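You operate a simulated robot arm through the tools that you are given. There is no shell and no other tool. Be economical: measure what you need, move in short steps, check, and stop when the job is done.

You are at the controls of a simulated two-armed robot. One attempt, no reset.

## Task
Take the white cloth from the deck of the grey dolly and lay it out flat on the top of the test desk.

The check looks at the end state, three seconds after you hand in, the way a careful person would. Anything else that was tipped, shoved, dropped, spilled or broken makes it a failure. Flat cloth is picked up by pressing the open fingertips on it (5 to 10 N) and closing them slowly along it; thin cloth reads only 2 to 8 mm in the jaws.

## Robot
Two 7-joint arms with two-finger parallel grippers on one trunk, on a base that drives. Base frame: it is fixed to the floor where the robot stands at the start and does not move with it; the origin is under the middle of the robot, x ahead of it, y to its left, z up. Lengths are in m, angles in rad, forces in N, time in s.
The left shoulder is at the start at [0.07, 0.163, 1.176], the right one opposite. With the tool pointing down near the work surface each hand reaches from about 0.1 to 0.74 m from the robot's upright axis, wherever it stands, measured 20 degrees to its own side. Places, roughly: top of the test desk [1.4, 0.4, 0.8]. Payload 3.43 kg a hand.
Tool frame (each hand has its own): the origin (TCP) lies between the finger pads and is the grasp point; the fingertips stand 0.034 m ahead of it; z points along the fingers, y is the line along which they close. The gripper opens to 0.128 m. The fingers are 0.024 m wide and 0.012 m thick; the gripper's body (0.048 by 0.13 m) begins 0.096 m behind the TCP.
Orientation is told as [roll, pitch, yaw] about the base's x, y, z axes, in that order, counted from this pose: with the fingers straight down and closing along the base's y, the tool's x points along the base's -x, its y along +y and its z along -z.

## Interface
- The arms move only by the tool send_rows. It takes "left_motion", "right_motion" or both (then of equal length, played together; a hand with none holds still); each is a list of rows, each an object (a shift or turn left out is 0, a gripper value left out holds the last) with "dr": the turn, a rotation vector about the base's x, y, z in rad, a list of three; "delta_pos": the shift along the base's x, y, z in m, a list of three; "fingers": the opening, from 0 (shut) to 1 (fully open). In form: [{"dr": [rx, ry, rz], "delta_pos": [x, y, z], "fingers": fingers}, ...]. A call has 1 to 8 rows; each row is the pose to reach, as a shift and turn from the pose commanded when the call began. Rows are played at 5 a second. More than 0.05 m and 0.15 rad between two rows, or a gripper value outside its range, and nothing of the call is played. Where a pose cannot be reached the arm comes as near as it can. A force on the tool above 40 N (or 10 N above the force at the start of the call, whichever is more), or a blocked arm, ends the call early, and 0.2 s more pass. The fingers move at their own pace (about 0.153 m/s each) and stop on an object; they squeeze with about 28 N. The grip force told is the motor's: it shows also when the fingers shut on nothing. Time passes only in rows, and 0.2 s behind the last, so rows that repeat a pose let the fingers close. It gives the time, the measured TCP pose, the force on the tool (base axes), the opening and the grip force at its end, in the units of the frame above (readings bear some noise), with the torque about the TCP (base axes, N m) and any sound that the robot's microphone picked up, and new pictures: "show" is both (left out), scene, wrist or none (wrist: the cameras of the hands that moved).
- Cameras (640 x 400 px; columns grow to the right, rows downward): "scene" is now at [0.1138, -0.0053, 1.3728]; the picture's right is [-0.00, -1.00, -0.00], its down [-0.90, 0.00, -0.43] and it looks along [0.43, -0.00, -0.90] (base axes); focal length 292 px, centre (320, 200). "left" rides on the left gripper at [0.076, 0.011, -0.16] in its tool frame; the picture's right is [-0.15, 0.99, 0.00], its down [-0.88, -0.13, -0.46] and it looks along [-0.45, -0.07, 0.89] (tool axes); focal length 234 px, centre (320, 200). "right" rides on the right gripper at [0.076, -0.011, -0.16] in its tool frame; the picture's right is [0.15, 0.99, 0.00], its down [-0.88, 0.13, -0.46] and it looks along [-0.45, 0.07, 0.89] (tool axes); focal length 234 px, centre (320, 200). There is no depth. A picture from a camera that has moved, and an enlarged one, comes with that camera's place and axes in the base frame and with its lens. The place of the scene camera against the robot may be out by one fixed shift of up to 0.012 m in any direction.
- slide_trunk(by): slides the trunk up (or, below 0, down) by that many m; the arms and the scene camera ride with it, the base frame stays. It gives what a move gives, with no picture.
- steer(legs): drives the robot by 1 to 6 legs, each [ahead, left, turn to the left] in m, m and rad, along the robot's own axes; the way and the turn of a leg run together, so that a leg with both is an arc; at most 1.5 m and 3.142 rad a leg. The arms and the cameras ride along, it lands a little off, and it stops where it bumps. It gives what a move gives, and a new picture of the scene camera.
- aim_head(pan, tilt): turns the head with the scene camera to pan (to the left, within 1.501 rad either way) and tilt (down, from -0.506 to 1.204), counted from straight ahead of the robot. It gives what a move gives, and a new picture of the scene camera.
- zoom(camera, box): a new picture of the part [left, top, right, bottom] of that camera's present view, enlarged. The clock stands still meanwhile.
- close_job(): hands the job in; it is judged then, once.

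Go step by step. Nothing tells you exact positions but the pictures and the camera data: compare them with the known pose of the tool, close in by small moves and look again before you grip or let go. The budget is 120 turns and 260 pictures, counting those below and the enlarged ones. Unless the task says otherwise, let go and move clear before handing in, and close with one line.

The tools are called after "Call:" as name(argument=value, ...) on one line, values as JSON. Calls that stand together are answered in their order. send_rows: Moves the arms, as the interface text tells. Its arguments: {"type":"object","properties":{"left_motion":{"type":"array","items":{"type":"object","properties":{"dr":{"type":"array","items":{"type":"number"}},"delta_pos":{"type":"array","items":{"type":"number"}},"fingers":{"type":"number"}}}},"right_motion":{"type":"array","items":{"type":"object","properties":{"dr":{"type":"array","items":{"type":"number"}},"delta_pos":{"type":"array","items":{"type":"number"}},"fingers":{"type":"number"}}}},"show":{"type":"string","enum":["both","scene","wrist","none"]}},"required":[]} The other tools are called the same way: slide_trunk (by) slides the trunk up or down; steer (legs) drives the base; aim_head (pan, tilt) turns the head that bears the scene camera; zoom (camera, box) takes an enlarged picture of a part of a camera's view; close_job () hands the job in.

At the start:

```text
t: 0.0
left_eef_pos: [0.56, 0.317, 0.7173]
left_tcp_rot: [0.133, -0.01, 0.065]
left_ft_force: [1.0, 0.4, 0.0]
left_moment: [0.01, 0.01, -0.01]
left_width: 0.1278
left_gripper_force: 0.0
right_eef_pos: [0.4328, -0.2892, 0.7204]
right_tcp_rot: [-0.002, 0.0, 0.0]
right_ft_force: [0.2, 0.1, 0.2]
right_moment: [0.0, 0.02, -0.02]
right_width: 0.1284
right_gripper_force: 0.1
trunk travel left (down, up): [-0.656, 0.284]
robot x, y, heading: [0.0007, -0.0003, -0.001]
head pan, tilt: [-0.002, 1.121]
```

scene: 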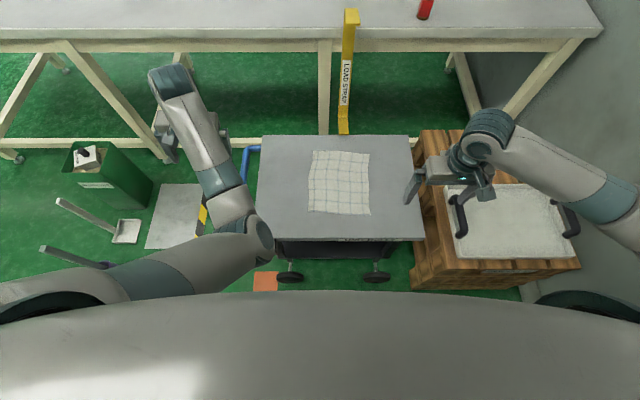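
right: 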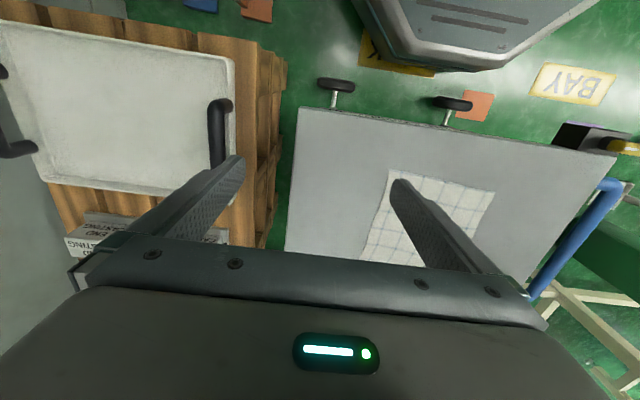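
left: 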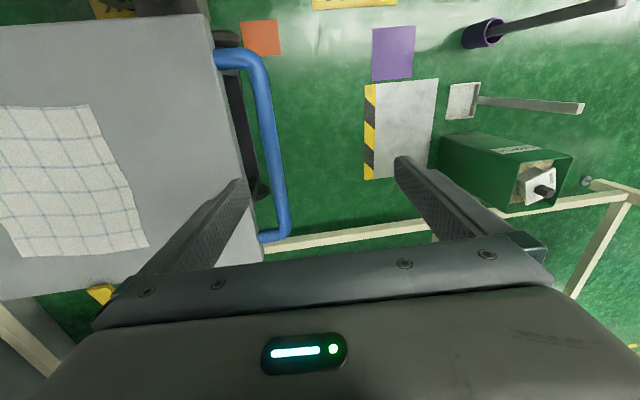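

I see the white cloth on the dolly deck (z about 0.48, roughly x 0.49–0.74, y −0.18–0.03), and the desk edge at about x 0.91 behind it. Before touching anything I'll look around for a way to the desk.

Call:
aim_head(pan=0, tilt=0.55)

Call:
aim_head(pan=0.9, tilt=0.75)

```text
t: 1.0
left_eef_pos: [0.5601, 0.3181, 0.7175]
left_tcp_rot: [0.134, -0.009, 0.067]
left_ft_force: [0.0, 0.2, -0.7]
left_moment: [-0.05, -0.02, -0.04]
left_width: 0.1279
left_gripper_force: 0.1
right_eef_pos: [0.4336, -0.289, 0.7201]
right_tcp_rot: [0.001, 0.002, 0.0]
right_ft_force: [-0.4, 0.3, 0.6]
right_moment: [-0.01, 0.0, -0.02]
right_width: 0.1281
right_gripper_force: 0.1
trunk travel left (down, up): [-0.656, 0.284]
robot x, y, heading: [0.0014, -0.0019, 0.004]
head pan, tilt: [0.0, 0.55]
camera scene: at [0.142, -0.0052, 1.4171], right [0.0, -1.0, 0.0], down [-0.52, 0.0, -0.85], along [0.85, 0.0, -0.52], focal length 292 px, centre (320, 200)
```

scene: 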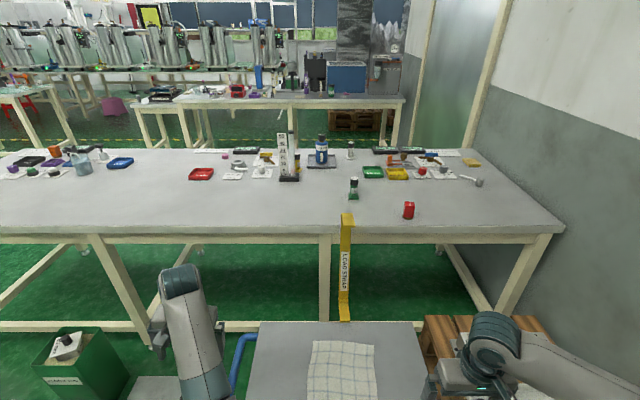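

```text
t: 2.2
left_eef_pos: [0.5599, 0.3168, 0.7174]
left_tcp_rot: [0.135, -0.01, 0.067]
left_ft_force: [-0.3, 0.0, -0.4]
left_moment: [-0.01, 0.01, 0.04]
left_width: 0.1283
left_gripper_force: 0.1
right_eef_pos: [0.4336, -0.2872, 0.7215]
right_tcp_rot: [0.001, 0.0, 0.0]
right_ft_force: [0.5, -0.2, -0.2]
right_moment: [0.03, 0.0, -0.01]
right_width: 0.1279
right_gripper_force: 0.1
trunk travel left (down, up): [-0.656, 0.284]
robot x, y, heading: [-0.0, -0.0018, -0.003]
head pan, tilt: [0.901, 0.75]
camera scene: at [0.1037, 0.0597, 1.3999], right [0.78, -0.62, 0.0], down [-0.42, -0.53, -0.73], along [0.45, 0.57, -0.68], focal length 292 px, centre (320, 200)
```

scene: 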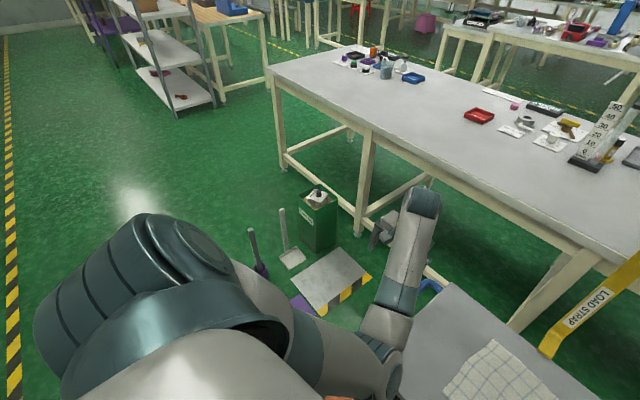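

The front of the desk (x about 0.95–1.3, y 0.5–1.6) is empty, and the floor in front of its left end is open, past the bin. Next I square the left hand and turn the right hand so its fingers close along x, leaving room for both hands at the cloth's near corners.

Call:
send_rows(left_motion=[{"dr": [-0.133, 0.01, -0.065]}, {"dr": [-0.133, 0.01, -0.065]}, {"dr": [-0.133, 0.01, -0.065]}, {"dr": [-0.133, 0.01, -0.065]}, {"dr": [-0.133, 0.01, -0.065]}, {"dr": [-0.133, 0.01, -0.065]}, {"dr": [-0.133, 0.01, -0.065]}, {"dr": [-0.133, 0.01, -0.065]}], right_motion=[{"dr": [0, 0, 0.14], "delta_pos": [0.01, 0.01, 0.0]}, {"dr": [0, 0, 0.28], "delta_pos": [0.03, 0.02, 0.0]}, {"dr": [0, 0, 0.42], "delta_pos": [0.05, 0.03, 0.0]}, {"dr": [0, 0, 0.56], "delta_pos": [0.07, 0.04, 0.0]}, {"dr": [0, 0, 0.7], "delta_pos": [0.08, 0.05, 0.0]}, {"dr": [0, 0, 0.84], "delta_pos": [0.09, 0.06, 0.0]}, {"dr": [0, 0, 0.98], "delta_pos": [0.1, 0.065, 0.0]}, {"dr": [0, 0, 1.12], "delta_pos": [0.1, 0.07, 0.0]}], show="none")

Call:
aim_head(pan=0, tilt=1.12)

```text
t: 4.0
left_eef_pos: [0.5604, 0.3388, 0.7218]
left_tcp_rot: [0.027, 0.0, 0.019]
left_ft_force: [-0.5, 0.4, 0.0]
left_moment: [0.01, -0.04, -0.01]
left_width: 0.128
left_gripper_force: 0.0
right_eef_pos: [0.5324, -0.2181, 0.72]
right_tcp_rot: [0.0, 0.001, 1.122]
right_ft_force: [-0.1, 0.0, 0.7]
right_moment: [0.01, 0.0, 0.0]
right_width: 0.1281
right_gripper_force: 0.0
trunk travel left (down, up): [-0.656, 0.284]
robot x, y, heading: [0.0012, 0.0027, -0.001]
head pan, tilt: [0.901, 0.75]
```

```text
t: 5.2
left_eef_pos: [0.5616, 0.3382, 0.7216]
left_tcp_rot: [0.028, -0.003, 0.018]
left_ft_force: [-0.1, 0.2, -0.1]
left_moment: [0.02, 0.0, -0.02]
left_width: 0.1282
left_gripper_force: 0.0
right_eef_pos: [0.5323, -0.2189, 0.7216]
right_tcp_rot: [0.0, 0.001, 1.118]
right_ft_force: [-0.2, 1.2, 0.0]
right_moment: [-0.03, 0.01, -0.02]
right_width: 0.1279
right_gripper_force: 0.1
trunk travel left (down, up): [-0.656, 0.284]
robot x, y, heading: [-0.0005, -0.0051, 0.001]
head pan, tilt: [0.0, 1.121]
camera scene: at [0.1139, -0.0051, 1.3728], right [0.0, -1.0, 0.0], down [-0.9, 0.0, -0.44], along [0.44, 0.0, -0.9], focal length 292 px, centre (320, 200)
```

scene: 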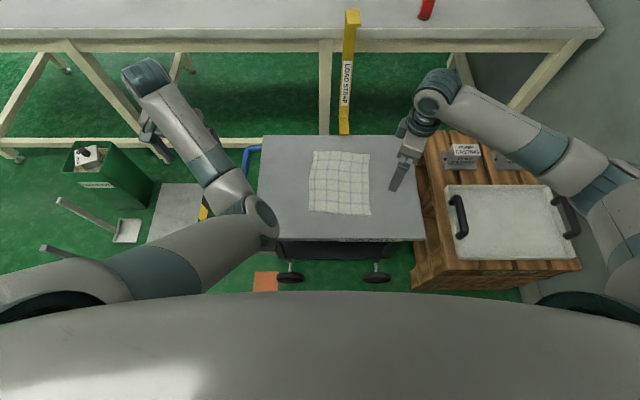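

The left arm sits with its elbow inward and did not fully reach the squared pose. I'll swing it toward the cloth while turning it and finish turning the right, and then look.

Call:
send_rows(left_motion=[{"dr": [0, 0, -0.14], "delta_pos": [-0.01, -0.01, 0.03]}, {"dr": [0, 0, -0.28], "delta_pos": [-0.02, -0.03, 0.06]}, {"dr": [0, 0, -0.42], "delta_pos": [-0.03, -0.05, 0.08]}, {"dr": [0, 0, -0.56], "delta_pos": [-0.03, -0.08, 0.08]}, {"dr": [0, 0, -0.7], "delta_pos": [-0.03, -0.11, 0.08]}, {"dr": [0, 0, -0.84], "delta_pos": [-0.03, -0.14, 0.08]}, {"dr": [0, 0, -0.98], "delta_pos": [-0.03, -0.17, 0.08]}, {"dr": [0, 0, -1.12], "delta_pos": [-0.03, -0.2, 0.08]}], right_motion=[{"dr": [0, 0, 0.14]}, {"dr": [0, 0, 0.28]}, {"dr": [0, 0, 0.42]}, {"dr": [0, 0, 0.45]}, {"dr": [0, 0, 0.45]}, {"dr": [0, 0, 0.45]}, {"dr": [0, 0, 0.45]}, {"dr": [0, 0, 0.45]}])

```text
t: 6.5
left_eef_pos: [0.5836, 0.3172, 0.7447]
left_tcp_rot: [0.117, 0.053, -0.631]
left_ft_force: [-0.3, 0.6, -0.2]
left_moment: [0.03, 0.02, 0.0]
left_width: 0.1281
left_gripper_force: 0.0
left hand out of reach, approached as far as the arm can: row 2, 3, 4, 5, 6
right_eef_pos: [0.5325, -0.2193, 0.7198]
right_tcp_rot: [0.002, 0.0, 1.572]
right_ft_force: [0.2, 0.4, -0.4]
right_moment: [0.02, 0.0, -0.01]
right_width: 0.1282
right_gripper_force: 0.1
trunk travel left (down, up): [-0.656, 0.284]
robot x, y, heading: [0.0031, -0.0027, 0.002]
head pan, tilt: [0.0, 1.121]
stopped in row 6 (left hand): the arm was blocked; the commanded pose is now the measured one
camera scene: at [0.1138, -0.0053, 1.3728], right [0.0, -1.0, 0.0], down [-0.9, 0.0, -0.44], along [0.44, 0.0, -0.9], focal length 292 px, centre (320, 200)
camera right: at [0.5436, -0.2954, 0.8793], right [-0.99, -0.15, 0.0], down [-0.13, 0.88, 0.46], along [-0.07, 0.45, -0.89], focal length 234 px, centre (320, 200)
camera left: at [0.5249, 0.3516, 0.9088], right [0.7, 0.7, 0.11], down [0.62, -0.68, 0.39], along [0.35, -0.21, -0.91], focal length 234 px, centre (320, 200)
```

scene: 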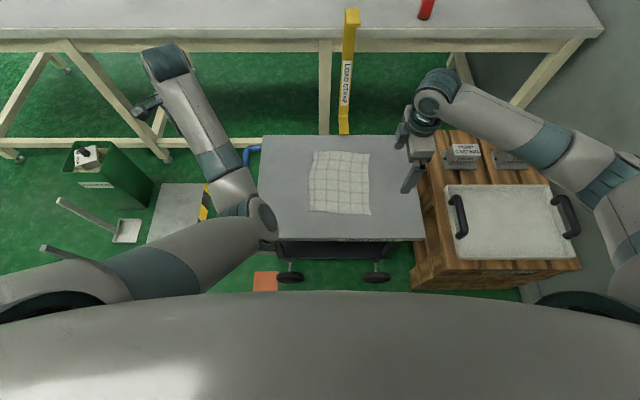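
right: 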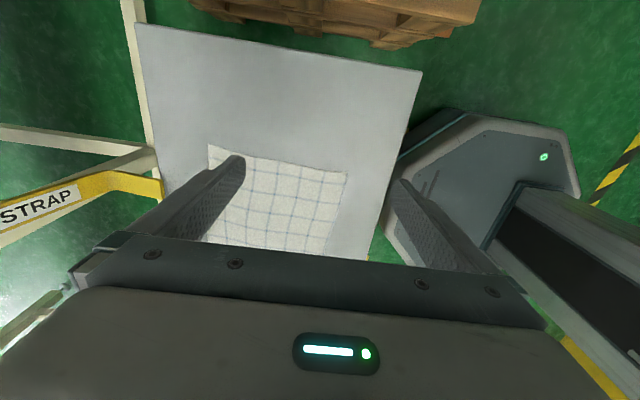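
left: 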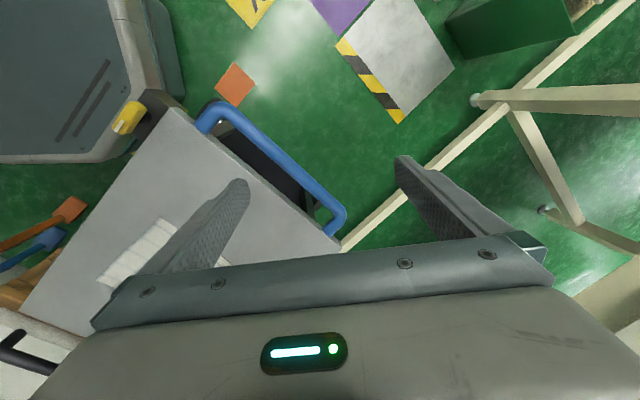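

The left wrist hit a joint limit turning that way, so I'll turn it the other way and bring it inward gently.

Call:
send_rows(left_motion=[{"dr": [0, 0, 0.14], "delta_pos": [-0.01, -0.005, 0.0]}, {"dr": [0, 0, 0.28], "delta_pos": [-0.02, -0.01, 0.0]}, {"dr": [0, 0, 0.42], "delta_pos": [-0.03, -0.015, 0.0]}, {"dr": [0, 0, 0.56], "delta_pos": [-0.04, -0.02, 0.0]}, {"dr": [0, 0, 0.7], "delta_pos": [-0.04, -0.03, 0.0]}, {"dr": [0, 0, 0.84], "delta_pos": [-0.04, -0.04, 0.0]}, {"dr": [0, 0, 0.98], "delta_pos": [-0.04, -0.05, 0.0]}, {"dr": [0, 0, 1.12], "delta_pos": [-0.04, -0.06, 0.0]}], show="scene")

```text
t: 7.7
left_eef_pos: [0.5375, 0.3758, 0.7548]
left_tcp_rot: [0.24, 0.04, 0.119]
left_ft_force: [-0.7, -0.2, -0.2]
left_moment: [0.04, 0.0, 0.03]
left_width: 0.1281
left_gripper_force: 0.1
left hand out of reach, approached as far as the arm can: row 6
right_eef_pos: [0.5327, -0.2203, 0.7191]
right_tcp_rot: [-0.001, 0.002, 1.572]
right_ft_force: [-0.3, 0.2, -0.6]
right_moment: [-0.02, -0.02, 0.0]
right_width: 0.1282
right_gripper_force: 0.1
trunk travel left (down, up): [-0.656, 0.284]
robot x, y, heading: [-0.0004, -0.0002, -0.004]
head pan, tilt: [0.0, 1.121]
stopped in row 6 (left hand): the arm was blocked; the commanded pose is now the measured one
camera scene: at [0.1142, -0.0052, 1.3728], right [0.0, -1.0, 0.0], down [-0.9, 0.0, -0.43], along [0.43, 0.0, -0.9], focal length 292 px, centre (320, 200)
```

scene: 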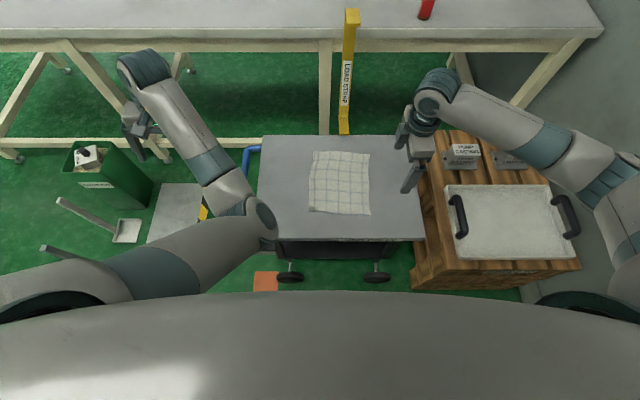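

The left arm is stuck at a joint limit with its elbow inward. I'll lift and retract the hand to unfold it.

Call:
send_rows(left_motion=[{"delta_pos": [-0.01, 0.02, 0.04]}, {"delta_pos": [-0.02, 0.04, 0.08]}, {"delta_pos": [-0.04, 0.06, 0.12]}, {"delta_pos": [-0.06, 0.08, 0.16]}, {"delta_pos": [-0.08, 0.09, 0.2]}, {"delta_pos": [-0.1, 0.1, 0.23]}, {"delta_pos": [-0.12, 0.1, 0.25]}, {"delta_pos": [-0.14, 0.1, 0.26]}], show="scene")

```text
t: 9.5
left_eef_pos: [0.4016, 0.4732, 1.0138]
left_tcp_rot: [0.236, 0.042, 0.115]
left_ft_force: [-0.1, -0.1, 0.5]
left_moment: [-0.02, -0.04, 0.03]
left_width: 0.128
left_gripper_force: 0.1
right_eef_pos: [0.5317, -0.2194, 0.7211]
right_tcp_rot: [0.0, 0.0, 1.571]
right_ft_force: [-0.5, 0.1, 0.4]
right_moment: [0.01, 0.01, -0.02]
right_width: 0.128
right_gripper_force: 0.2
trunk travel left (down, up): [-0.656, 0.284]
robot x, y, heading: [-0.0001, -0.0024, 0.003]
head pan, tilt: [0.0, 1.121]
camera scene: at [0.1135, -0.0051, 1.3728], right [0.0, -1.0, 0.0], down [-0.9, 0.0, -0.44], along [0.44, 0.0, -0.9], focal length 292 px, centre (320, 200)
```

scene: 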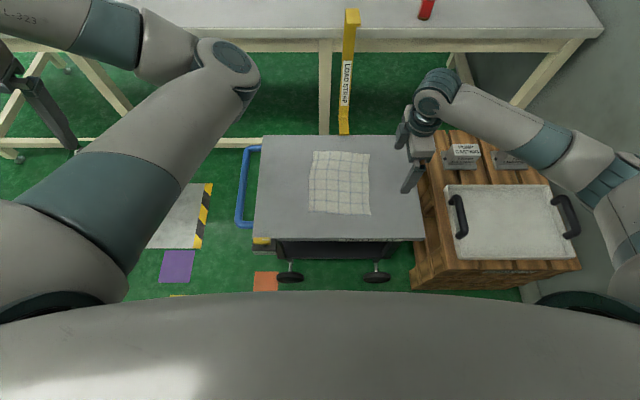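

The arm moves freely up here. I'll try bringing the left hand inward at this height to see how the elbow follows.

Call:
send_rows(left_motion=[{"delta_pos": [0.0, -0.04, 0.0], "dr": [-0.05, 0, 0]}, {"delta_pos": [0.0, -0.08, 0.0], "dr": [-0.1, 0, 0]}, {"delta_pos": [0.0, -0.12, 0.0], "dr": [-0.15, 0, 0]}, {"delta_pos": [0.0, -0.16, 0.0], "dr": [-0.2, 0, -0.02]}, {"delta_pos": [0.0, -0.2, 0.0], "dr": [-0.23, -0.02, -0.06]}, {"delta_pos": [0.0, -0.24, 0.0], "dr": [-0.23, -0.04, -0.1]}, {"delta_pos": [0.0, -0.28, 0.0], "dr": [-0.23, -0.04, -0.12]}, {"delta_pos": [0.0, -0.32, 0.0], "dr": [-0.23, -0.04, -0.12]}], show="scene")

```text
t: 11.3
left_eef_pos: [0.3386, 0.3661, 1.0269]
left_tcp_rot: [0.004, 0.015, -0.01]
left_ft_force: [-0.1, 0.1, 0.4]
left_moment: [-0.02, -0.01, 0.0]
left_width: 0.1281
left_gripper_force: 0.0
left hand out of reach, approached as far as the arm can: row 2, 3, 4, 5, 6, 7, 8
right_eef_pos: [0.5324, -0.2205, 0.7191]
right_tcp_rot: [0.0, -0.001, 1.572]
right_ft_force: [-0.3, -0.1, -0.3]
right_moment: [0.01, -0.01, -0.04]
right_width: 0.1282
right_gripper_force: 0.1
trunk travel left (down, up): [-0.656, 0.284]
robot x, y, heading: [-0.0007, -0.0018, -0.005]
head pan, tilt: [0.0, 1.121]
camera scene: at [0.1137, -0.0052, 1.3728], right [0.0, -1.0, 0.0], down [-0.9, 0.0, -0.44], along [0.44, 0.0, -0.9], focal length 292 px, centre (320, 200)
```

scene: 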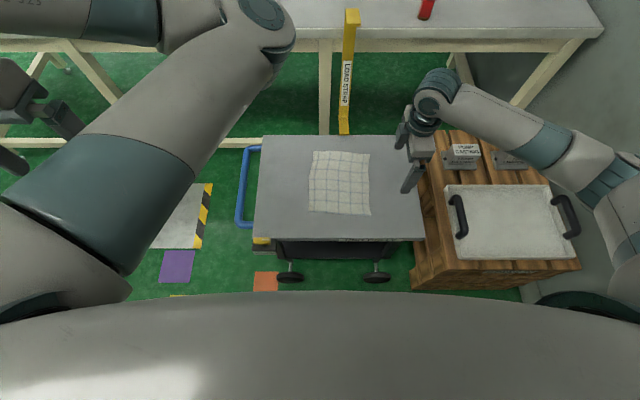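

The elbow is flexed to its limit on the inner side. I'll stretch the left arm forward above desk height, and then roll it there to swing the elbow down.

Call:
send_rows(left_motion=[{"delta_pos": [0.045, 0.02, 0.0]}, {"delta_pos": [0.09, 0.04, 0.0]}, {"delta_pos": [0.135, 0.06, 0.0]}, {"delta_pos": [0.18, 0.08, 0.0]}, {"delta_pos": [0.225, 0.1, 0.01]}, {"delta_pos": [0.27, 0.12, 0.02]}, {"delta_pos": [0.315, 0.14, 0.02]}, {"delta_pos": [0.36, 0.15, 0.02]}], show="scene")

```text
refused: row 5 steps farther than a row can; nothing moved
```

Call:
send_rows(left_motion=[{"delta_pos": [0.045, 0.02, 0.0]}, {"delta_pos": [0.09, 0.04, 0.0]}, {"delta_pos": [0.135, 0.06, 0.0]}, {"delta_pos": [0.18, 0.08, 0.0]}, {"delta_pos": [0.225, 0.1, 0.0]}, {"delta_pos": [0.27, 0.12, 0.0]}, {"delta_pos": [0.315, 0.14, 0.0]}, {"delta_pos": [0.36, 0.15, 0.0]}], show="scene")

```text
t: 13.1
left_eef_pos: [0.6936, 0.5165, 1.0434]
left_tcp_rot: [0.002, 0.014, -0.008]
left_ft_force: [-0.2, -0.9, -0.7]
left_moment: [0.02, 0.04, 0.02]
left_width: 0.1278
left_gripper_force: 0.1
right_eef_pos: [0.5314, -0.2194, 0.7205]
right_tcp_rot: [-0.001, 0.0, 1.571]
right_ft_force: [0.6, 0.0, 0.5]
right_moment: [-0.03, 0.0, 0.0]
right_width: 0.1282
right_gripper_force: 0.0
trunk travel left (down, up): [-0.656, 0.284]
robot x, y, heading: [0.0018, 0.0009, 0.0]
head pan, tilt: [0.0, 1.121]
camera scene: at [0.1147, -0.004, 1.3727], right [0.0, -1.0, 0.0], down [-0.9, 0.0, -0.43], along [0.43, 0.0, -0.9], focal length 292 px, centre (320, 200)
```

scene: 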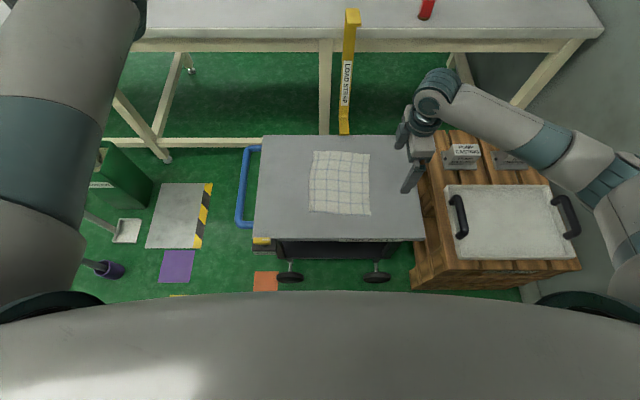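

Commands now rebase to the measured pose and the arm is free here. I'll extend slightly and roll the hand outward to rotate the upper arm, with the head turned to watch the elbow.

Call:
aim_head(pan=0.5, tilt=0.5)

Call:
send_rows(left_motion=[{"delta_pos": [0.04, -0.02, 0.02], "dr": [0.14, 0, 0]}, {"delta_pos": [0.08, -0.04, 0.04], "dr": [0.28, 0, 0]}, {"delta_pos": [0.08, -0.06, 0.06], "dr": [0.42, 0, 0]}, {"delta_pos": [0.08, -0.06, 0.08], "dr": [0.56, 0, 0]}, {"delta_pos": [0.08, -0.06, 0.1], "dr": [0.7, 0, 0]}, {"delta_pos": [0.08, -0.06, 0.12], "dr": [0.84, 0, 0]}, {"delta_pos": [0.08, -0.06, 0.14], "dr": [0.98, 0, 0]}, {"delta_pos": [0.08, -0.06, 0.14], "dr": [1.12, 0, 0]}], show="scene")

```text
t: 14.1
left_eef_pos: [0.6934, 0.5162, 1.0448]
left_tcp_rot: [0.004, 0.015, -0.008]
left_ft_force: [-0.4, -0.7, -1.2]
left_moment: [0.02, 0.01, -0.01]
left_width: 0.1283
left_gripper_force: 0.0
right_eef_pos: [0.5327, -0.2206, 0.72]
right_tcp_rot: [0.0, -0.001, 1.572]
right_ft_force: [0.2, 1.5, -0.3]
right_moment: [0.02, -0.01, -0.02]
right_width: 0.1283
right_gripper_force: 0.1
trunk travel left (down, up): [-0.656, 0.284]
robot x, y, heading: [0.001, -0.0007, -0.001]
head pan, tilt: [0.499, 0.499]
camera scene: at [0.1323, 0.0385, 1.4217], right [0.48, -0.88, 0.0], down [-0.42, -0.23, -0.88], along [0.77, 0.42, -0.48], focal length 292 px, centre (320, 200)
```

scene: 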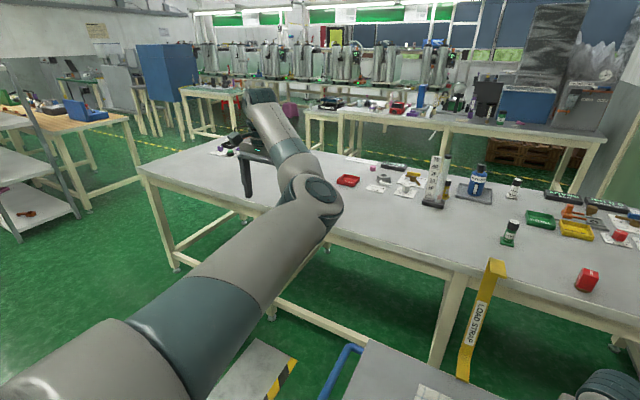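

```text
t: 15.9
left_eef_pos: [0.7746, 0.4517, 1.1846]
left_tcp_rot: [1.124, 0.016, 0.008]
left_ft_force: [-0.9, 0.5, 0.5]
left_moment: [-0.02, -0.01, 0.01]
left_width: 0.1279
left_gripper_force: 0.0
right_eef_pos: [0.5334, -0.2185, 0.7196]
right_tcp_rot: [0.0, 0.0, 1.572]
right_ft_force: [0.7, -0.5, 0.3]
right_moment: [-0.03, 0.04, 0.01]
right_width: 0.128
right_gripper_force: 0.0
trunk travel left (down, up): [-0.656, 0.284]
robot x, y, heading: [0.0027, 0.0006, -0.001]
head pan, tilt: [0.499, 0.499]
camera scene: at [0.1331, 0.0383, 1.4217], right [0.48, -0.88, 0.0], down [-0.42, -0.23, -0.88], along [0.77, 0.42, -0.48], focal length 292 px, centre (320, 200)
```

scene: 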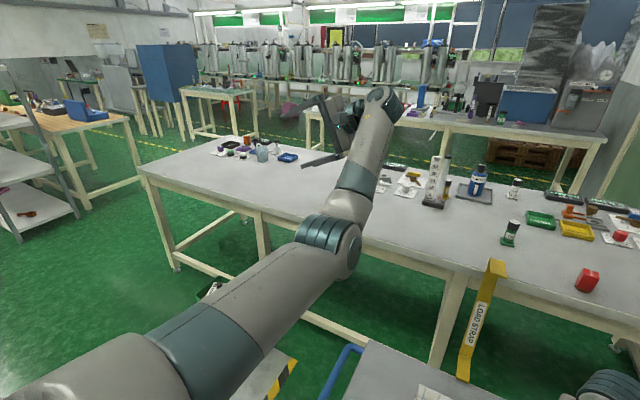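

The elbow has swung below the arm. Now I move the hand inward while still rolled, so the elbow ends up on the outside.

Call:
send_rows(left_motion=[{"delta_pos": [-0.02, -0.045, 0.0], "dr": [0.1, 0, 0]}, {"delta_pos": [-0.04, -0.09, 0.0], "dr": [0.2, 0, 0]}, {"delta_pos": [-0.06, -0.13, 0.0], "dr": [0.2, 0, 0]}, {"delta_pos": [-0.08, -0.17, 0.0], "dr": [0.2, 0, 0]}, {"delta_pos": [-0.1, -0.21, 0.0], "dr": [0.2, 0, 0]}, {"delta_pos": [-0.12, -0.25, 0.0], "dr": [0.2, 0, 0]}, {"delta_pos": [-0.14, -0.29, 0.0], "dr": [0.2, 0, 0]}, {"delta_pos": [-0.16, -0.33, 0.0], "dr": [0.2, 0, 0]}], show="scene")

```text
t: 17.7
left_eef_pos: [0.6147, 0.2056, 1.1818]
left_tcp_rot: [1.335, 0.001, 0.017]
left_ft_force: [0.5, -0.6, 1.2]
left_moment: [-0.03, 0.01, 0.0]
left_width: 0.1282
left_gripper_force: 0.0
left hand out of reach, approached as far as the arm can: row 7, 8
right_eef_pos: [0.5319, -0.219, 0.7197]
right_tcp_rot: [-0.001, 0.0, 1.572]
right_ft_force: [-0.7, -0.3, -0.2]
right_moment: [0.02, -0.03, -0.03]
right_width: 0.1282
right_gripper_force: 0.2
trunk travel left (down, up): [-0.656, 0.284]
robot x, y, heading: [0.0018, -0.0015, -0.002]
head pan, tilt: [0.499, 0.499]
camera scene: at [0.1316, 0.0382, 1.4219], right [0.48, -0.88, 0.0], down [-0.42, -0.23, -0.88], along [0.77, 0.42, -0.48], focal length 292 px, centre (320, 200)
```

scene: 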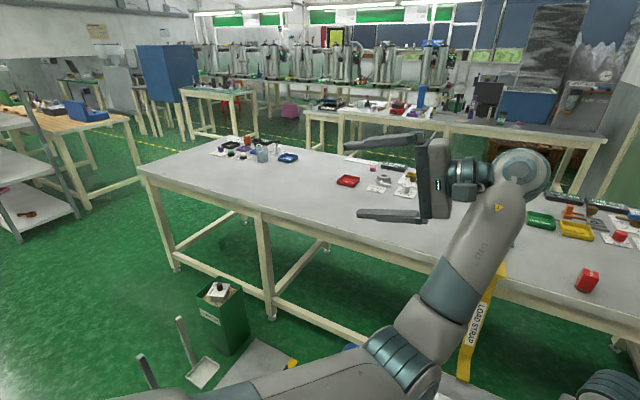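

The forearm now reaches across with the elbow low. Next I unroll the hand back to fingers down.

Call:
send_rows(left_motion=[{"delta_pos": [0.0, 0.0, 0.0], "dr": [-0.14, 0, 0]}, {"delta_pos": [-0.0, 0.0, 0.0], "dr": [-0.28, 0, 0]}, {"delta_pos": [-0.0, 0.0, -0.01], "dr": [-0.42, 0, 0]}, {"delta_pos": [0.0, -0.0, -0.03], "dr": [-0.56, 0, 0]}, {"delta_pos": [0.0, -0.0, -0.05], "dr": [-0.7, 0, 0]}, {"delta_pos": [0.0, -0.0, -0.07], "dr": [-0.84, 0, 0]}, {"delta_pos": [0.0, 0.0, -0.09], "dr": [-0.98, 0, 0]}, {"delta_pos": [0.0, 0.0, -0.11], "dr": [-1.12, 0, 0]}], show="scene")

```text
t: 19.5
left_eef_pos: [0.7301, 0.2744, 1.0654]
left_tcp_rot: [0.214, 0.014, -0.007]
left_ft_force: [0.4, -0.3, -0.7]
left_moment: [-0.01, -0.02, 0.02]
left_width: 0.1279
left_gripper_force: 0.1
left hand out of reach, approached as far as the arm can: row 1, 2, 3, 4, 5, 6, 7, 8
right_eef_pos: [0.5314, -0.2199, 0.7206]
right_tcp_rot: [-0.001, -0.001, 1.572]
right_ft_force: [0.6, -0.6, 0.3]
right_moment: [-0.01, -0.04, -0.02]
right_width: 0.1279
right_gripper_force: 0.1
trunk travel left (down, up): [-0.656, 0.284]
robot x, y, heading: [-0.0001, -0.002, 0.001]
head pan, tilt: [0.499, 0.499]
camera scene: at [0.1316, 0.0378, 1.4218], right [0.48, -0.88, 0.0], down [-0.42, -0.23, -0.88], along [0.77, 0.42, -0.48], focal length 292 px, centre (320, 200)
```

scene: 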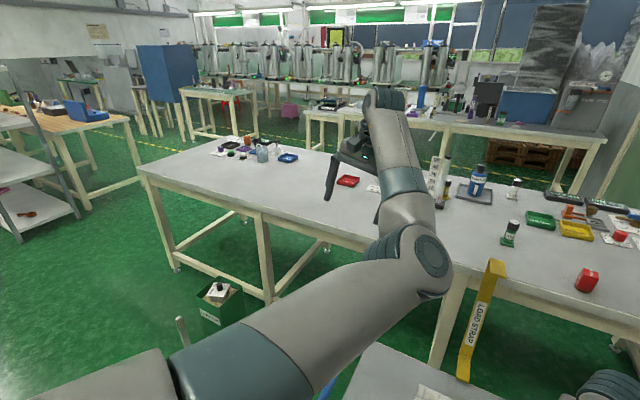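

Unrolling the same way drags the elbow back. Instead I'll roll out again, then swing the fingers forward and down (yaw, then pitch), which should end as the mirror of the right arm.

Call:
send_rows(left_motion=[{"delta_pos": [0.01, 0.03, 0.02], "dr": [0.14, 0, 0]}, {"delta_pos": [0.02, 0.06, 0.04], "dr": [0.28, 0, 0]}, {"delta_pos": [0.03, 0.09, 0.06], "dr": [0.42, 0, 0]}, {"delta_pos": [0.04, 0.12, 0.08], "dr": [0.56, 0, 0]}, {"delta_pos": [0.04, 0.15, 0.1], "dr": [0.7, 0, 0]}, {"delta_pos": [0.04, 0.17, 0.12], "dr": [0.84, 0, 0]}, {"delta_pos": [0.04, 0.17, 0.13], "dr": [0.98, 0, 0]}, {"delta_pos": [0.04, 0.17, 0.13], "dr": [1.12, 0, 0]}], show="none")

Call:
send_rows(left_motion=[{"delta_pos": [-0.02, -0.04, 0.0]}, {"delta_pos": [-0.04, -0.08, 0.0]}, {"delta_pos": [-0.06, -0.12, 0.0]}, {"delta_pos": [-0.08, -0.15, 0.0], "dr": [0, 0, -0.14]}, {"delta_pos": [-0.08, -0.17, 0.0], "dr": [0, 0, -0.28]}, {"delta_pos": [-0.08, -0.19, 0.0], "dr": [0, 0, -0.42]}, {"delta_pos": [-0.08, -0.2, 0.0], "dr": [0, 0, -0.56]}, {"delta_pos": [-0.08, -0.2, 0.0], "dr": [0, 0, -0.7]}], show="scene")

```text
t: 21.3
left_eef_pos: [0.7695, 0.445, 1.191]
left_tcp_rot: [1.324, 0.014, 0.01]
left_ft_force: [0.4, 0.4, 0.7]
left_moment: [0.0, -0.03, 0.05]
left_width: 0.1279
left_gripper_force: 0.1
right_eef_pos: [0.5314, -0.2195, 0.7198]
right_tcp_rot: [0.001, -0.001, 1.573]
right_ft_force: [1.0, 0.3, -0.3]
right_moment: [0.01, 0.0, -0.01]
right_width: 0.128
right_gripper_force: 0.0
trunk travel left (down, up): [-0.656, 0.284]
robot x, y, heading: [0.0002, -0.0017, -0.005]
head pan, tilt: [0.499, 0.499]
```

```text
t: 23.1
left_eef_pos: [0.6861, 0.2623, 1.209]
left_tcp_rot: [1.349, 0.003, -0.663]
left_ft_force: [-0.7, 0.4, 0.1]
left_moment: [0.01, 0.0, -0.02]
left_width: 0.1284
left_gripper_force: 0.1
right_eef_pos: [0.5316, -0.2196, 0.7204]
right_tcp_rot: [0.001, 0.0, 1.572]
right_ft_force: [0.6, 0.2, -0.2]
right_moment: [-0.01, -0.01, 0.0]
right_width: 0.128
right_gripper_force: 0.1
trunk travel left (down, up): [-0.656, 0.284]
robot x, y, heading: [-0.0008, 0.003, 0.002]
head pan, tilt: [0.499, 0.499]
camera scene: at [0.1318, 0.0391, 1.4219], right [0.48, -0.88, 0.0], down [-0.42, -0.23, -0.88], along [0.77, 0.42, -0.48], focal length 292 px, centre (320, 200)
```

scene: 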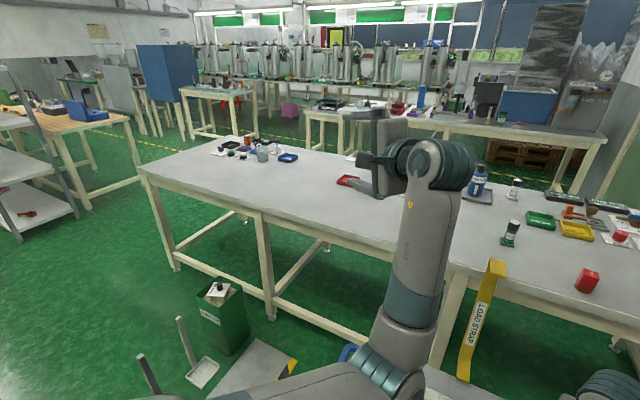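

That works without hitting limits. I'll continue the yaw until the fingers point forward, and then begin pitching down.

Call:
send_rows(left_motion=[{"delta_pos": [0.01, -0.01, 0.0], "dr": [0, 0, -0.14]}, {"delta_pos": [0.02, -0.02, 0.0], "dr": [0, 0, -0.28]}, {"delta_pos": [0.02, -0.03, 0.0], "dr": [0, 0, -0.42]}, {"delta_pos": [0.02, -0.04, 0.0], "dr": [0, 0, -0.56]}, {"delta_pos": [0.02, -0.05, 0.0], "dr": [0, 0, -0.7]}, {"delta_pos": [0.02, -0.06, 0.0], "dr": [0, 0, -0.84]}, {"delta_pos": [0.02, -0.06, 0.0], "dr": [0, 0, -0.91]}], show="none")

Call:
send_rows(left_motion=[{"delta_pos": [-0.01, 0.0, -0.02], "dr": [0, 0.14, 0]}, {"delta_pos": [-0.02, 0.0, -0.04], "dr": [0, 0.28, 0]}, {"delta_pos": [-0.04, 0.0, -0.06], "dr": [0, 0.42, 0]}, {"delta_pos": [-0.06, 0.0, -0.09], "dr": [0, 0.56, 0]}, {"delta_pos": [-0.08, 0.0, -0.12], "dr": [0, 0.7, 0]}, {"delta_pos": [-0.1, 0.0, -0.15], "dr": [0, 0.84, 0]}, {"delta_pos": [-0.12, 0.0, -0.18], "dr": [0, 0.98, 0]}, {"delta_pos": [-0.14, 0.0, -0.21], "dr": [0, 1.12, 0]}], show="scene")

```text
t: 24.7
left_eef_pos: [0.7068, 0.1832, 1.1923]
left_tcp_rot: [1.325, 0.012, -1.603]
left_ft_force: [0.1, 0.6, 0.0]
left_moment: [-0.06, 0.0, -0.04]
left_width: 0.1281
left_gripper_force: 0.1
right_eef_pos: [0.533, -0.2197, 0.72]
right_tcp_rot: [0.001, 0.0, 1.571]
right_ft_force: [-0.4, 0.3, -0.7]
right_moment: [-0.02, 0.0, 0.02]
right_width: 0.1282
right_gripper_force: 0.1
trunk travel left (down, up): [-0.656, 0.284]
robot x, y, heading: [0.0014, 0.0005, 0.002]
head pan, tilt: [0.499, 0.499]
```

```text
t: 26.7
left_eef_pos: [0.6853, 0.2624, 0.8698]
left_tcp_rot: [0.233, 0.027, -1.537]
left_ft_force: [0.1, -1.0, 0.0]
left_moment: [-0.01, -0.04, 0.0]
left_width: 0.128
left_gripper_force: 0.0
left hand out of reach, approached as far as the arm can: row 3, 4, 5, 6, 7, 8
right_eef_pos: [0.532, -0.2199, 0.7188]
right_tcp_rot: [-0.001, 0.001, 1.572]
right_ft_force: [0.0, -0.4, 0.6]
right_moment: [0.01, -0.01, -0.01]
right_width: 0.128
right_gripper_force: 0.1
trunk travel left (down, up): [-0.656, 0.284]
robot x, y, heading: [0.0011, -0.0008, 0.002]
head pan, tilt: [0.499, 0.499]
stopped in row 8 (left hand): the arm was blocked; the commanded pose is now the measured one
camera scene: at [0.1319, 0.0378, 1.4218], right [0.48, -0.88, 0.0], down [-0.42, -0.23, -0.88], along [0.77, 0.42, -0.48], focal length 292 px, centre (320, 200)
```

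scene: 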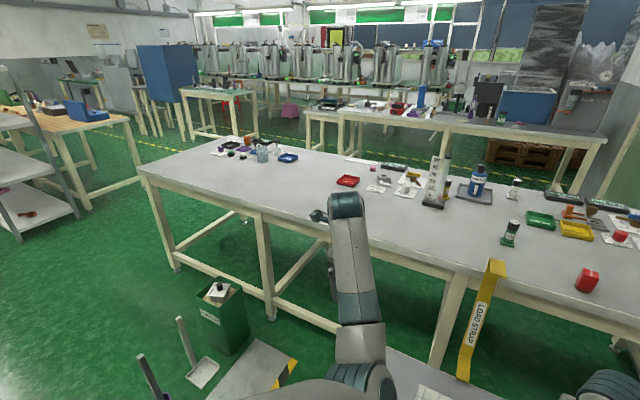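

The left hand is now fingers down with the right yaw. I'll look straight at the arm and the dolly.

Call:
aim_head(pan=0.15, tilt=1.1)

```text
t: 27.7
left_eef_pos: [0.6849, 0.2631, 0.8701]
left_tcp_rot: [0.234, 0.025, -1.537]
left_ft_force: [-0.4, 0.7, 0.5]
left_moment: [0.02, -0.01, 0.01]
left_width: 0.1279
left_gripper_force: 0.1
right_eef_pos: [0.5326, -0.2193, 0.72]
right_tcp_rot: [0.0, 0.0, 1.573]
right_ft_force: [-0.4, 0.4, 0.6]
right_moment: [-0.03, 0.0, 0.01]
right_width: 0.1277
right_gripper_force: 0.1
trunk travel left (down, up): [-0.656, 0.284]
robot x, y, heading: [-0.001, 0.0012, 0.002]
head pan, tilt: [0.15, 1.1]
camera scene: at [0.1148, 0.0042, 1.3741], right [0.15, -0.99, 0.0], down [-0.88, -0.13, -0.45], along [0.45, 0.07, -0.89], focal length 292 px, centre (320, 200)
```

scene: 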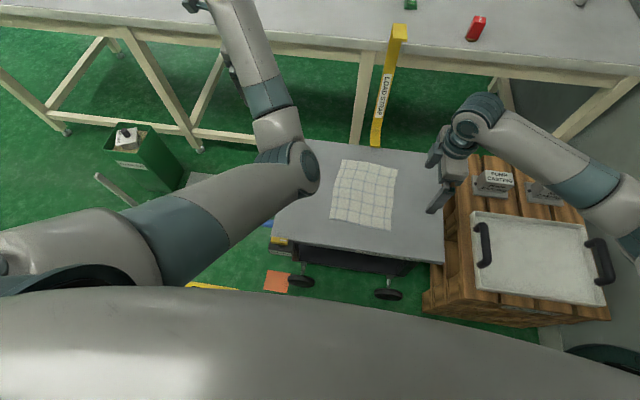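

The elbow is still slightly inside, probably because the wrist runs out of bend when the hand is higher than the elbow. I'll go back to fingers forward, lower the hand first, and only then pitch down.

Call:
send_rows(left_motion=[{"delta_pos": [0.0, -0.01, 0.04], "dr": [0, -0.14, 0]}, {"delta_pos": [0.01, -0.02, 0.08], "dr": [0, -0.28, 0]}, {"delta_pos": [0.01, -0.03, 0.12], "dr": [0, -0.42, 0]}, {"delta_pos": [0.02, -0.04, 0.16], "dr": [0, -0.56, 0]}, {"delta_pos": [0.02, -0.05, 0.2], "dr": [0, -0.7, 0]}, {"delta_pos": [0.02, -0.06, 0.24], "dr": [0, -0.84, 0]}, {"delta_pos": [0.02, -0.07, 0.28], "dr": [0, -0.98, 0]}, {"delta_pos": [0.02, -0.08, 0.32], "dr": [0, -1.12, 0]}], show="none")

Call:
send_rows(left_motion=[{"delta_pos": [-0.02, -0.01, -0.04], "dr": [0, -0.05, 0]}, {"delta_pos": [-0.04, -0.02, -0.08], "dr": [0, -0.1, 0]}, {"delta_pos": [-0.06, -0.03, -0.12], "dr": [0, -0.15, 0]}, {"delta_pos": [-0.08, -0.04, -0.16], "dr": [0, -0.2, 0]}, {"delta_pos": [-0.1, -0.05, -0.2], "dr": [0, -0.2, 0]}, {"delta_pos": [-0.12, -0.06, -0.24], "dr": [0, -0.2, 0]}, {"delta_pos": [-0.13, -0.06, -0.28], "dr": [0, -0.2, 0]}, {"delta_pos": [-0.14, -0.06, -0.32], "dr": [0, -0.2, 0]}], show="scene")

```text
t: 29.5
left_eef_pos: [0.7074, 0.1807, 1.1902]
left_tcp_rot: [1.355, -0.016, -1.54]
left_ft_force: [0.9, 0.1, -0.8]
left_moment: [-0.01, 0.0, 0.0]
left_width: 0.1282
left_gripper_force: 0.1
right_eef_pos: [0.5322, -0.2191, 0.72]
right_tcp_rot: [0.001, -0.001, 1.573]
right_ft_force: [0.9, 0.4, 0.1]
right_moment: [-0.02, 0.0, -0.01]
right_width: 0.1279
right_gripper_force: 0.0
trunk travel left (down, up): [-0.656, 0.284]
robot x, y, heading: [-0.0036, 0.0004, -0.0]
head pan, tilt: [0.15, 1.1]
```

```text
t: 31.3
left_eef_pos: [0.5639, 0.1184, 0.8721]
left_tcp_rot: [1.554, -0.023, -1.542]
left_ft_force: [-0.5, 0.2, 0.8]
left_moment: [-0.01, -0.01, -0.03]
left_width: 0.128
left_gripper_force: 0.1
right_eef_pos: [0.5331, -0.22, 0.7211]
right_tcp_rot: [0.0, -0.002, 1.573]
right_ft_force: [0.4, 0.6, 0.3]
right_moment: [0.01, -0.03, 0.0]
right_width: 0.1275
right_gripper_force: 0.0
trunk travel left (down, up): [-0.656, 0.284]
robot x, y, heading: [0.0008, 0.0026, 0.003]
head pan, tilt: [0.15, 1.1]
camera scene: at [0.1139, 0.0039, 1.3742], right [0.15, -0.99, 0.0], down [-0.88, -0.13, -0.45], along [0.45, 0.07, -0.89], focal length 292 px, centre (320, 200)
```

scene: 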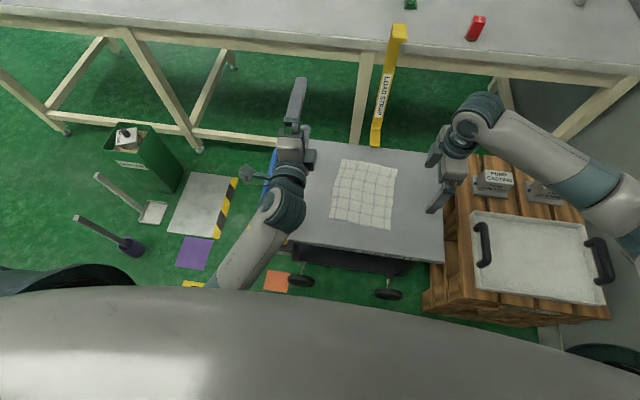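

The arm is now tucked with its elbow behind and outside. Next I pitch the fingers down while letting the TCP sink to about 0.70.

Call:
send_rows(left_motion=[{"delta_pos": [0.0, 0.01, -0.02], "dr": [0, 0.14, 0]}, {"delta_pos": [0.0, 0.02, -0.04], "dr": [0, 0.28, 0]}, {"delta_pos": [0.0, 0.03, -0.06], "dr": [0, 0.42, 0]}, {"delta_pos": [0.0, 0.03, -0.08], "dr": [0, 0.56, 0]}, {"delta_pos": [0.0, 0.03, -0.1], "dr": [0, 0.7, 0]}, {"delta_pos": [0.0, 0.03, -0.12], "dr": [0, 0.84, 0]}, {"delta_pos": [0.0, 0.03, -0.14], "dr": [0, 0.98, 0]}, {"delta_pos": [0.0, 0.03, -0.16], "dr": [0, 1.12, 0]}], show="scene")

```text
t: 33.1
left_eef_pos: [0.5625, 0.1467, 0.7082]
left_tcp_rot: [0.43, 0.016, -1.538]
left_ft_force: [-0.4, 0.1, 0.2]
left_moment: [-0.03, 0.05, 0.01]
left_width: 0.1279
left_gripper_force: 0.0
right_eef_pos: [0.534, -0.2193, 0.7198]
right_tcp_rot: [0.0, 0.001, 1.572]
right_ft_force: [0.3, -0.1, 0.1]
right_moment: [-0.02, 0.04, -0.03]
right_width: 0.1278
right_gripper_force: 0.1
trunk travel left (down, up): [-0.656, 0.284]
robot x, y, heading: [-0.0027, -0.0002, 0.003]
head pan, tilt: [0.15, 1.1]
camera scene: at [0.1154, 0.0043, 1.374], right [0.15, -0.99, 0.0], down [-0.88, -0.13, -0.45], along [0.45, 0.07, -0.89], focal length 292 px, centre (320, 200)
```

scene: 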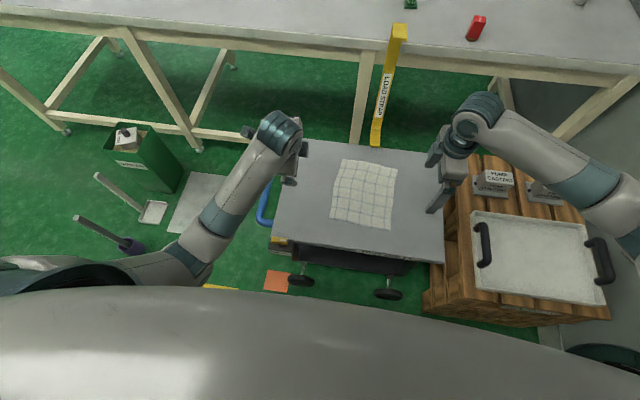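

The left arm now mirrors the right. I'll finish the pitch and bring the left hand above the cloth's left edge with a partly closed grip.

Call:
send_rows(left_motion=[{"delta_pos": [-0.01, -0.02, 0.0], "dr": [0, 0.14, 0]}, {"delta_pos": [-0.02, -0.04, 0.0], "dr": [0, 0.28, 0]}, {"delta_pos": [-0.03, -0.06, 0.0], "dr": [0, 0.425, 0]}, {"delta_pos": [-0.03, -0.08, 0.0], "dr": [0.0, 0.43, -0.03], "fingers": 0.45}, {"delta_pos": [-0.03, -0.09, 0.0], "dr": [0.0, 0.43, -0.03], "fingers": 0.45}], right_motion=[{"delta_pos": [0.0, 0.0, 0.0]}, {"delta_pos": [0.0, 0.01, 0.0]}, {"delta_pos": [0.0, 0.02, 0.0]}, {"delta_pos": [0.0, 0.02, 0.0], "fingers": 0.45}, {"delta_pos": [0.0, 0.02, 0.0], "fingers": 0.45}])

```text
t: 34.3
left_eef_pos: [0.5367, 0.0592, 0.7104]
left_tcp_rot: [0.002, 0.021, -1.575]
left_ft_force: [-0.2, -0.4, -0.2]
left_moment: [-0.01, -0.04, -0.02]
left_width: 0.0576
left_gripper_force: 0.1
right_eef_pos: [0.534, -0.1994, 0.7204]
right_tcp_rot: [-0.001, -0.001, 1.572]
right_ft_force: [-0.6, 0.3, -0.4]
right_moment: [-0.03, 0.02, 0.02]
right_width: 0.0577
right_gripper_force: 0.1
trunk travel left (down, up): [-0.656, 0.284]
robot x, y, heading: [-0.0018, -0.0013, 0.003]
head pan, tilt: [0.15, 1.1]
camera scene: at [0.1151, 0.0047, 1.374], right [0.15, -0.99, 0.0], down [-0.88, -0.13, -0.45], along [0.45, 0.07, -0.89], focal length 292 px, centre (320, 200)
camera right: at [0.5443, -0.274, 0.8788], right [-0.99, -0.15, 0.0], down [-0.13, 0.88, 0.46], along [-0.07, 0.45, -0.89], focal length 234 px, centre (320, 200)
camera left: at [0.5473, 0.1327, 0.8717], right [0.99, -0.15, 0.0], down [-0.14, -0.89, 0.44], along [-0.07, -0.43, -0.9], focal length 234 px, centre (320, 200)
```

scene: 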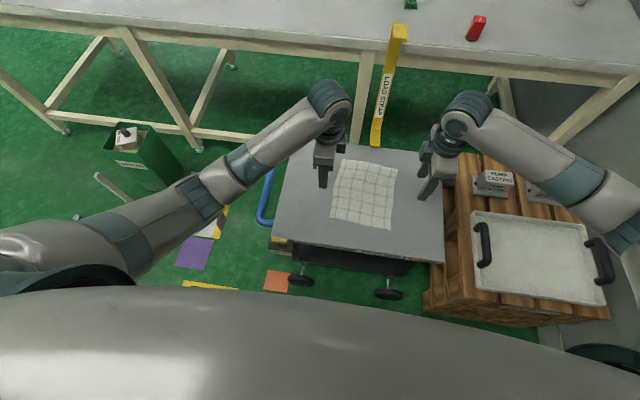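
right: 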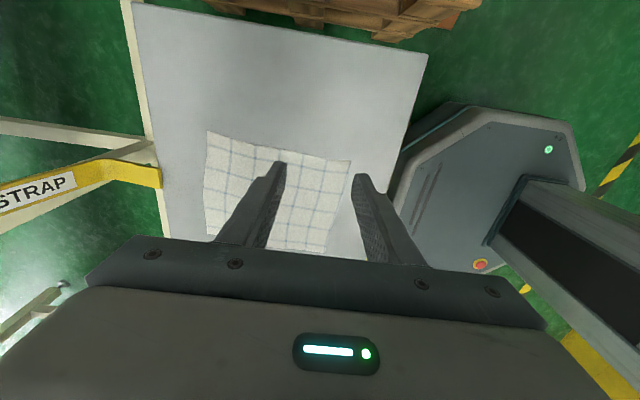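
left: 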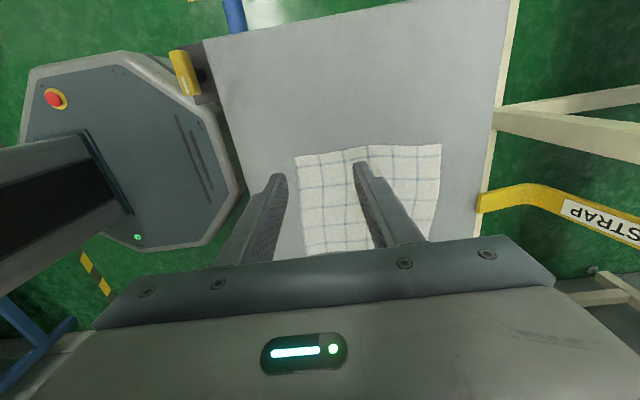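

Both wrist cameras agree: the near-left corner is at about (0.487, 0.033) and the near-right at about (0.477, −0.162), on a deck at z about 0.48. I'll move above the grasp spots just inside these corners and come down to 3–4 cm above the deck.

Call:
send_rows(left_motion=[{"delta_pos": [-0.005, -0.02, -0.02], "dr": [0, -0.01, 0], "fingers": 0.34}, {"delta_pos": [-0.01, -0.044, -0.04], "dr": [0, -0.02, 0], "fingers": 0.34}, {"delta_pos": [-0.01, -0.044, -0.08], "dr": [0, -0.02, 0]}, {"delta_pos": [-0.01, -0.044, -0.12], "dr": [0, -0.02, 0]}, {"delta_pos": [-0.01, -0.044, -0.15], "dr": [0, -0.02, 0]}, {"delta_pos": [-0.01, -0.044, -0.165], "dr": [0, -0.02, 0]}], right_motion=[{"delta_pos": [-0.01, 0.02, -0.02], "fingers": 0.34}, {"delta_pos": [-0.016, 0.054, -0.04], "fingers": 0.34}, {"delta_pos": [-0.016, 0.054, -0.08]}, {"delta_pos": [-0.016, 0.054, -0.12]}, {"delta_pos": [-0.016, 0.054, -0.155]}, {"delta_pos": [-0.016, 0.054, -0.175]}])

```text
t: 35.7
left_eef_pos: [0.5243, 0.014, 0.5433]
left_tcp_rot: [0.023, 0.023, -1.576]
left_ft_force: [1.2, -0.1, -0.1]
left_moment: [-0.01, -0.01, -0.03]
left_width: 0.0438
left_gripper_force: 0.1
right_eef_pos: [0.5179, -0.1439, 0.5442]
right_tcp_rot: [-0.001, 0.001, 1.572]
right_ft_force: [0.3, -0.5, -0.5]
right_moment: [0.0, 0.02, -0.03]
right_width: 0.0436
right_gripper_force: 0.0
trunk travel left (down, up): [-0.656, 0.284]
robot x, y, heading: [-0.0049, 0.0016, 0.003]
head pan, tilt: [0.15, 1.1]
camera scene: at [0.1148, 0.0044, 1.3741], right [0.15, -0.99, 0.0], down [-0.88, -0.13, -0.45], along [0.45, 0.07, -0.89], focal length 292 px, centre (320, 200)
camera right: at [0.5283, -0.2189, 0.7031], right [-0.99, -0.15, 0.0], down [-0.13, 0.88, 0.46], along [-0.07, 0.45, -0.89], focal length 234 px, centre (320, 200)
camera left: at [0.5334, 0.0883, 0.7052], right [0.99, -0.15, 0.02], down [-0.15, -0.89, 0.43], along [-0.05, -0.43, -0.9], focal length 234 px, centre (320, 200)
```

scene: 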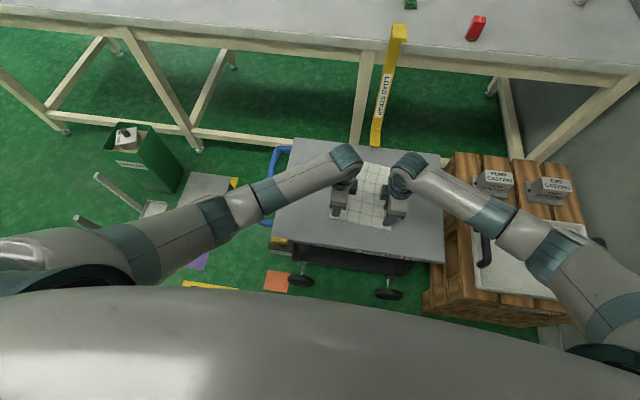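
right: 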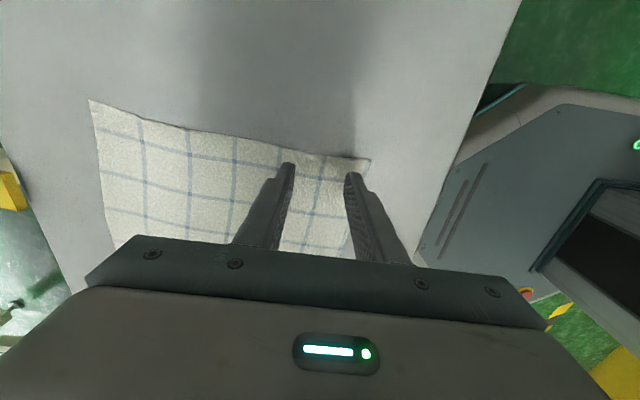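
left: 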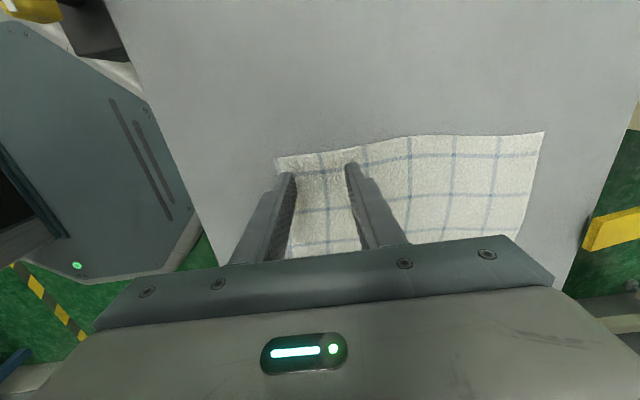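

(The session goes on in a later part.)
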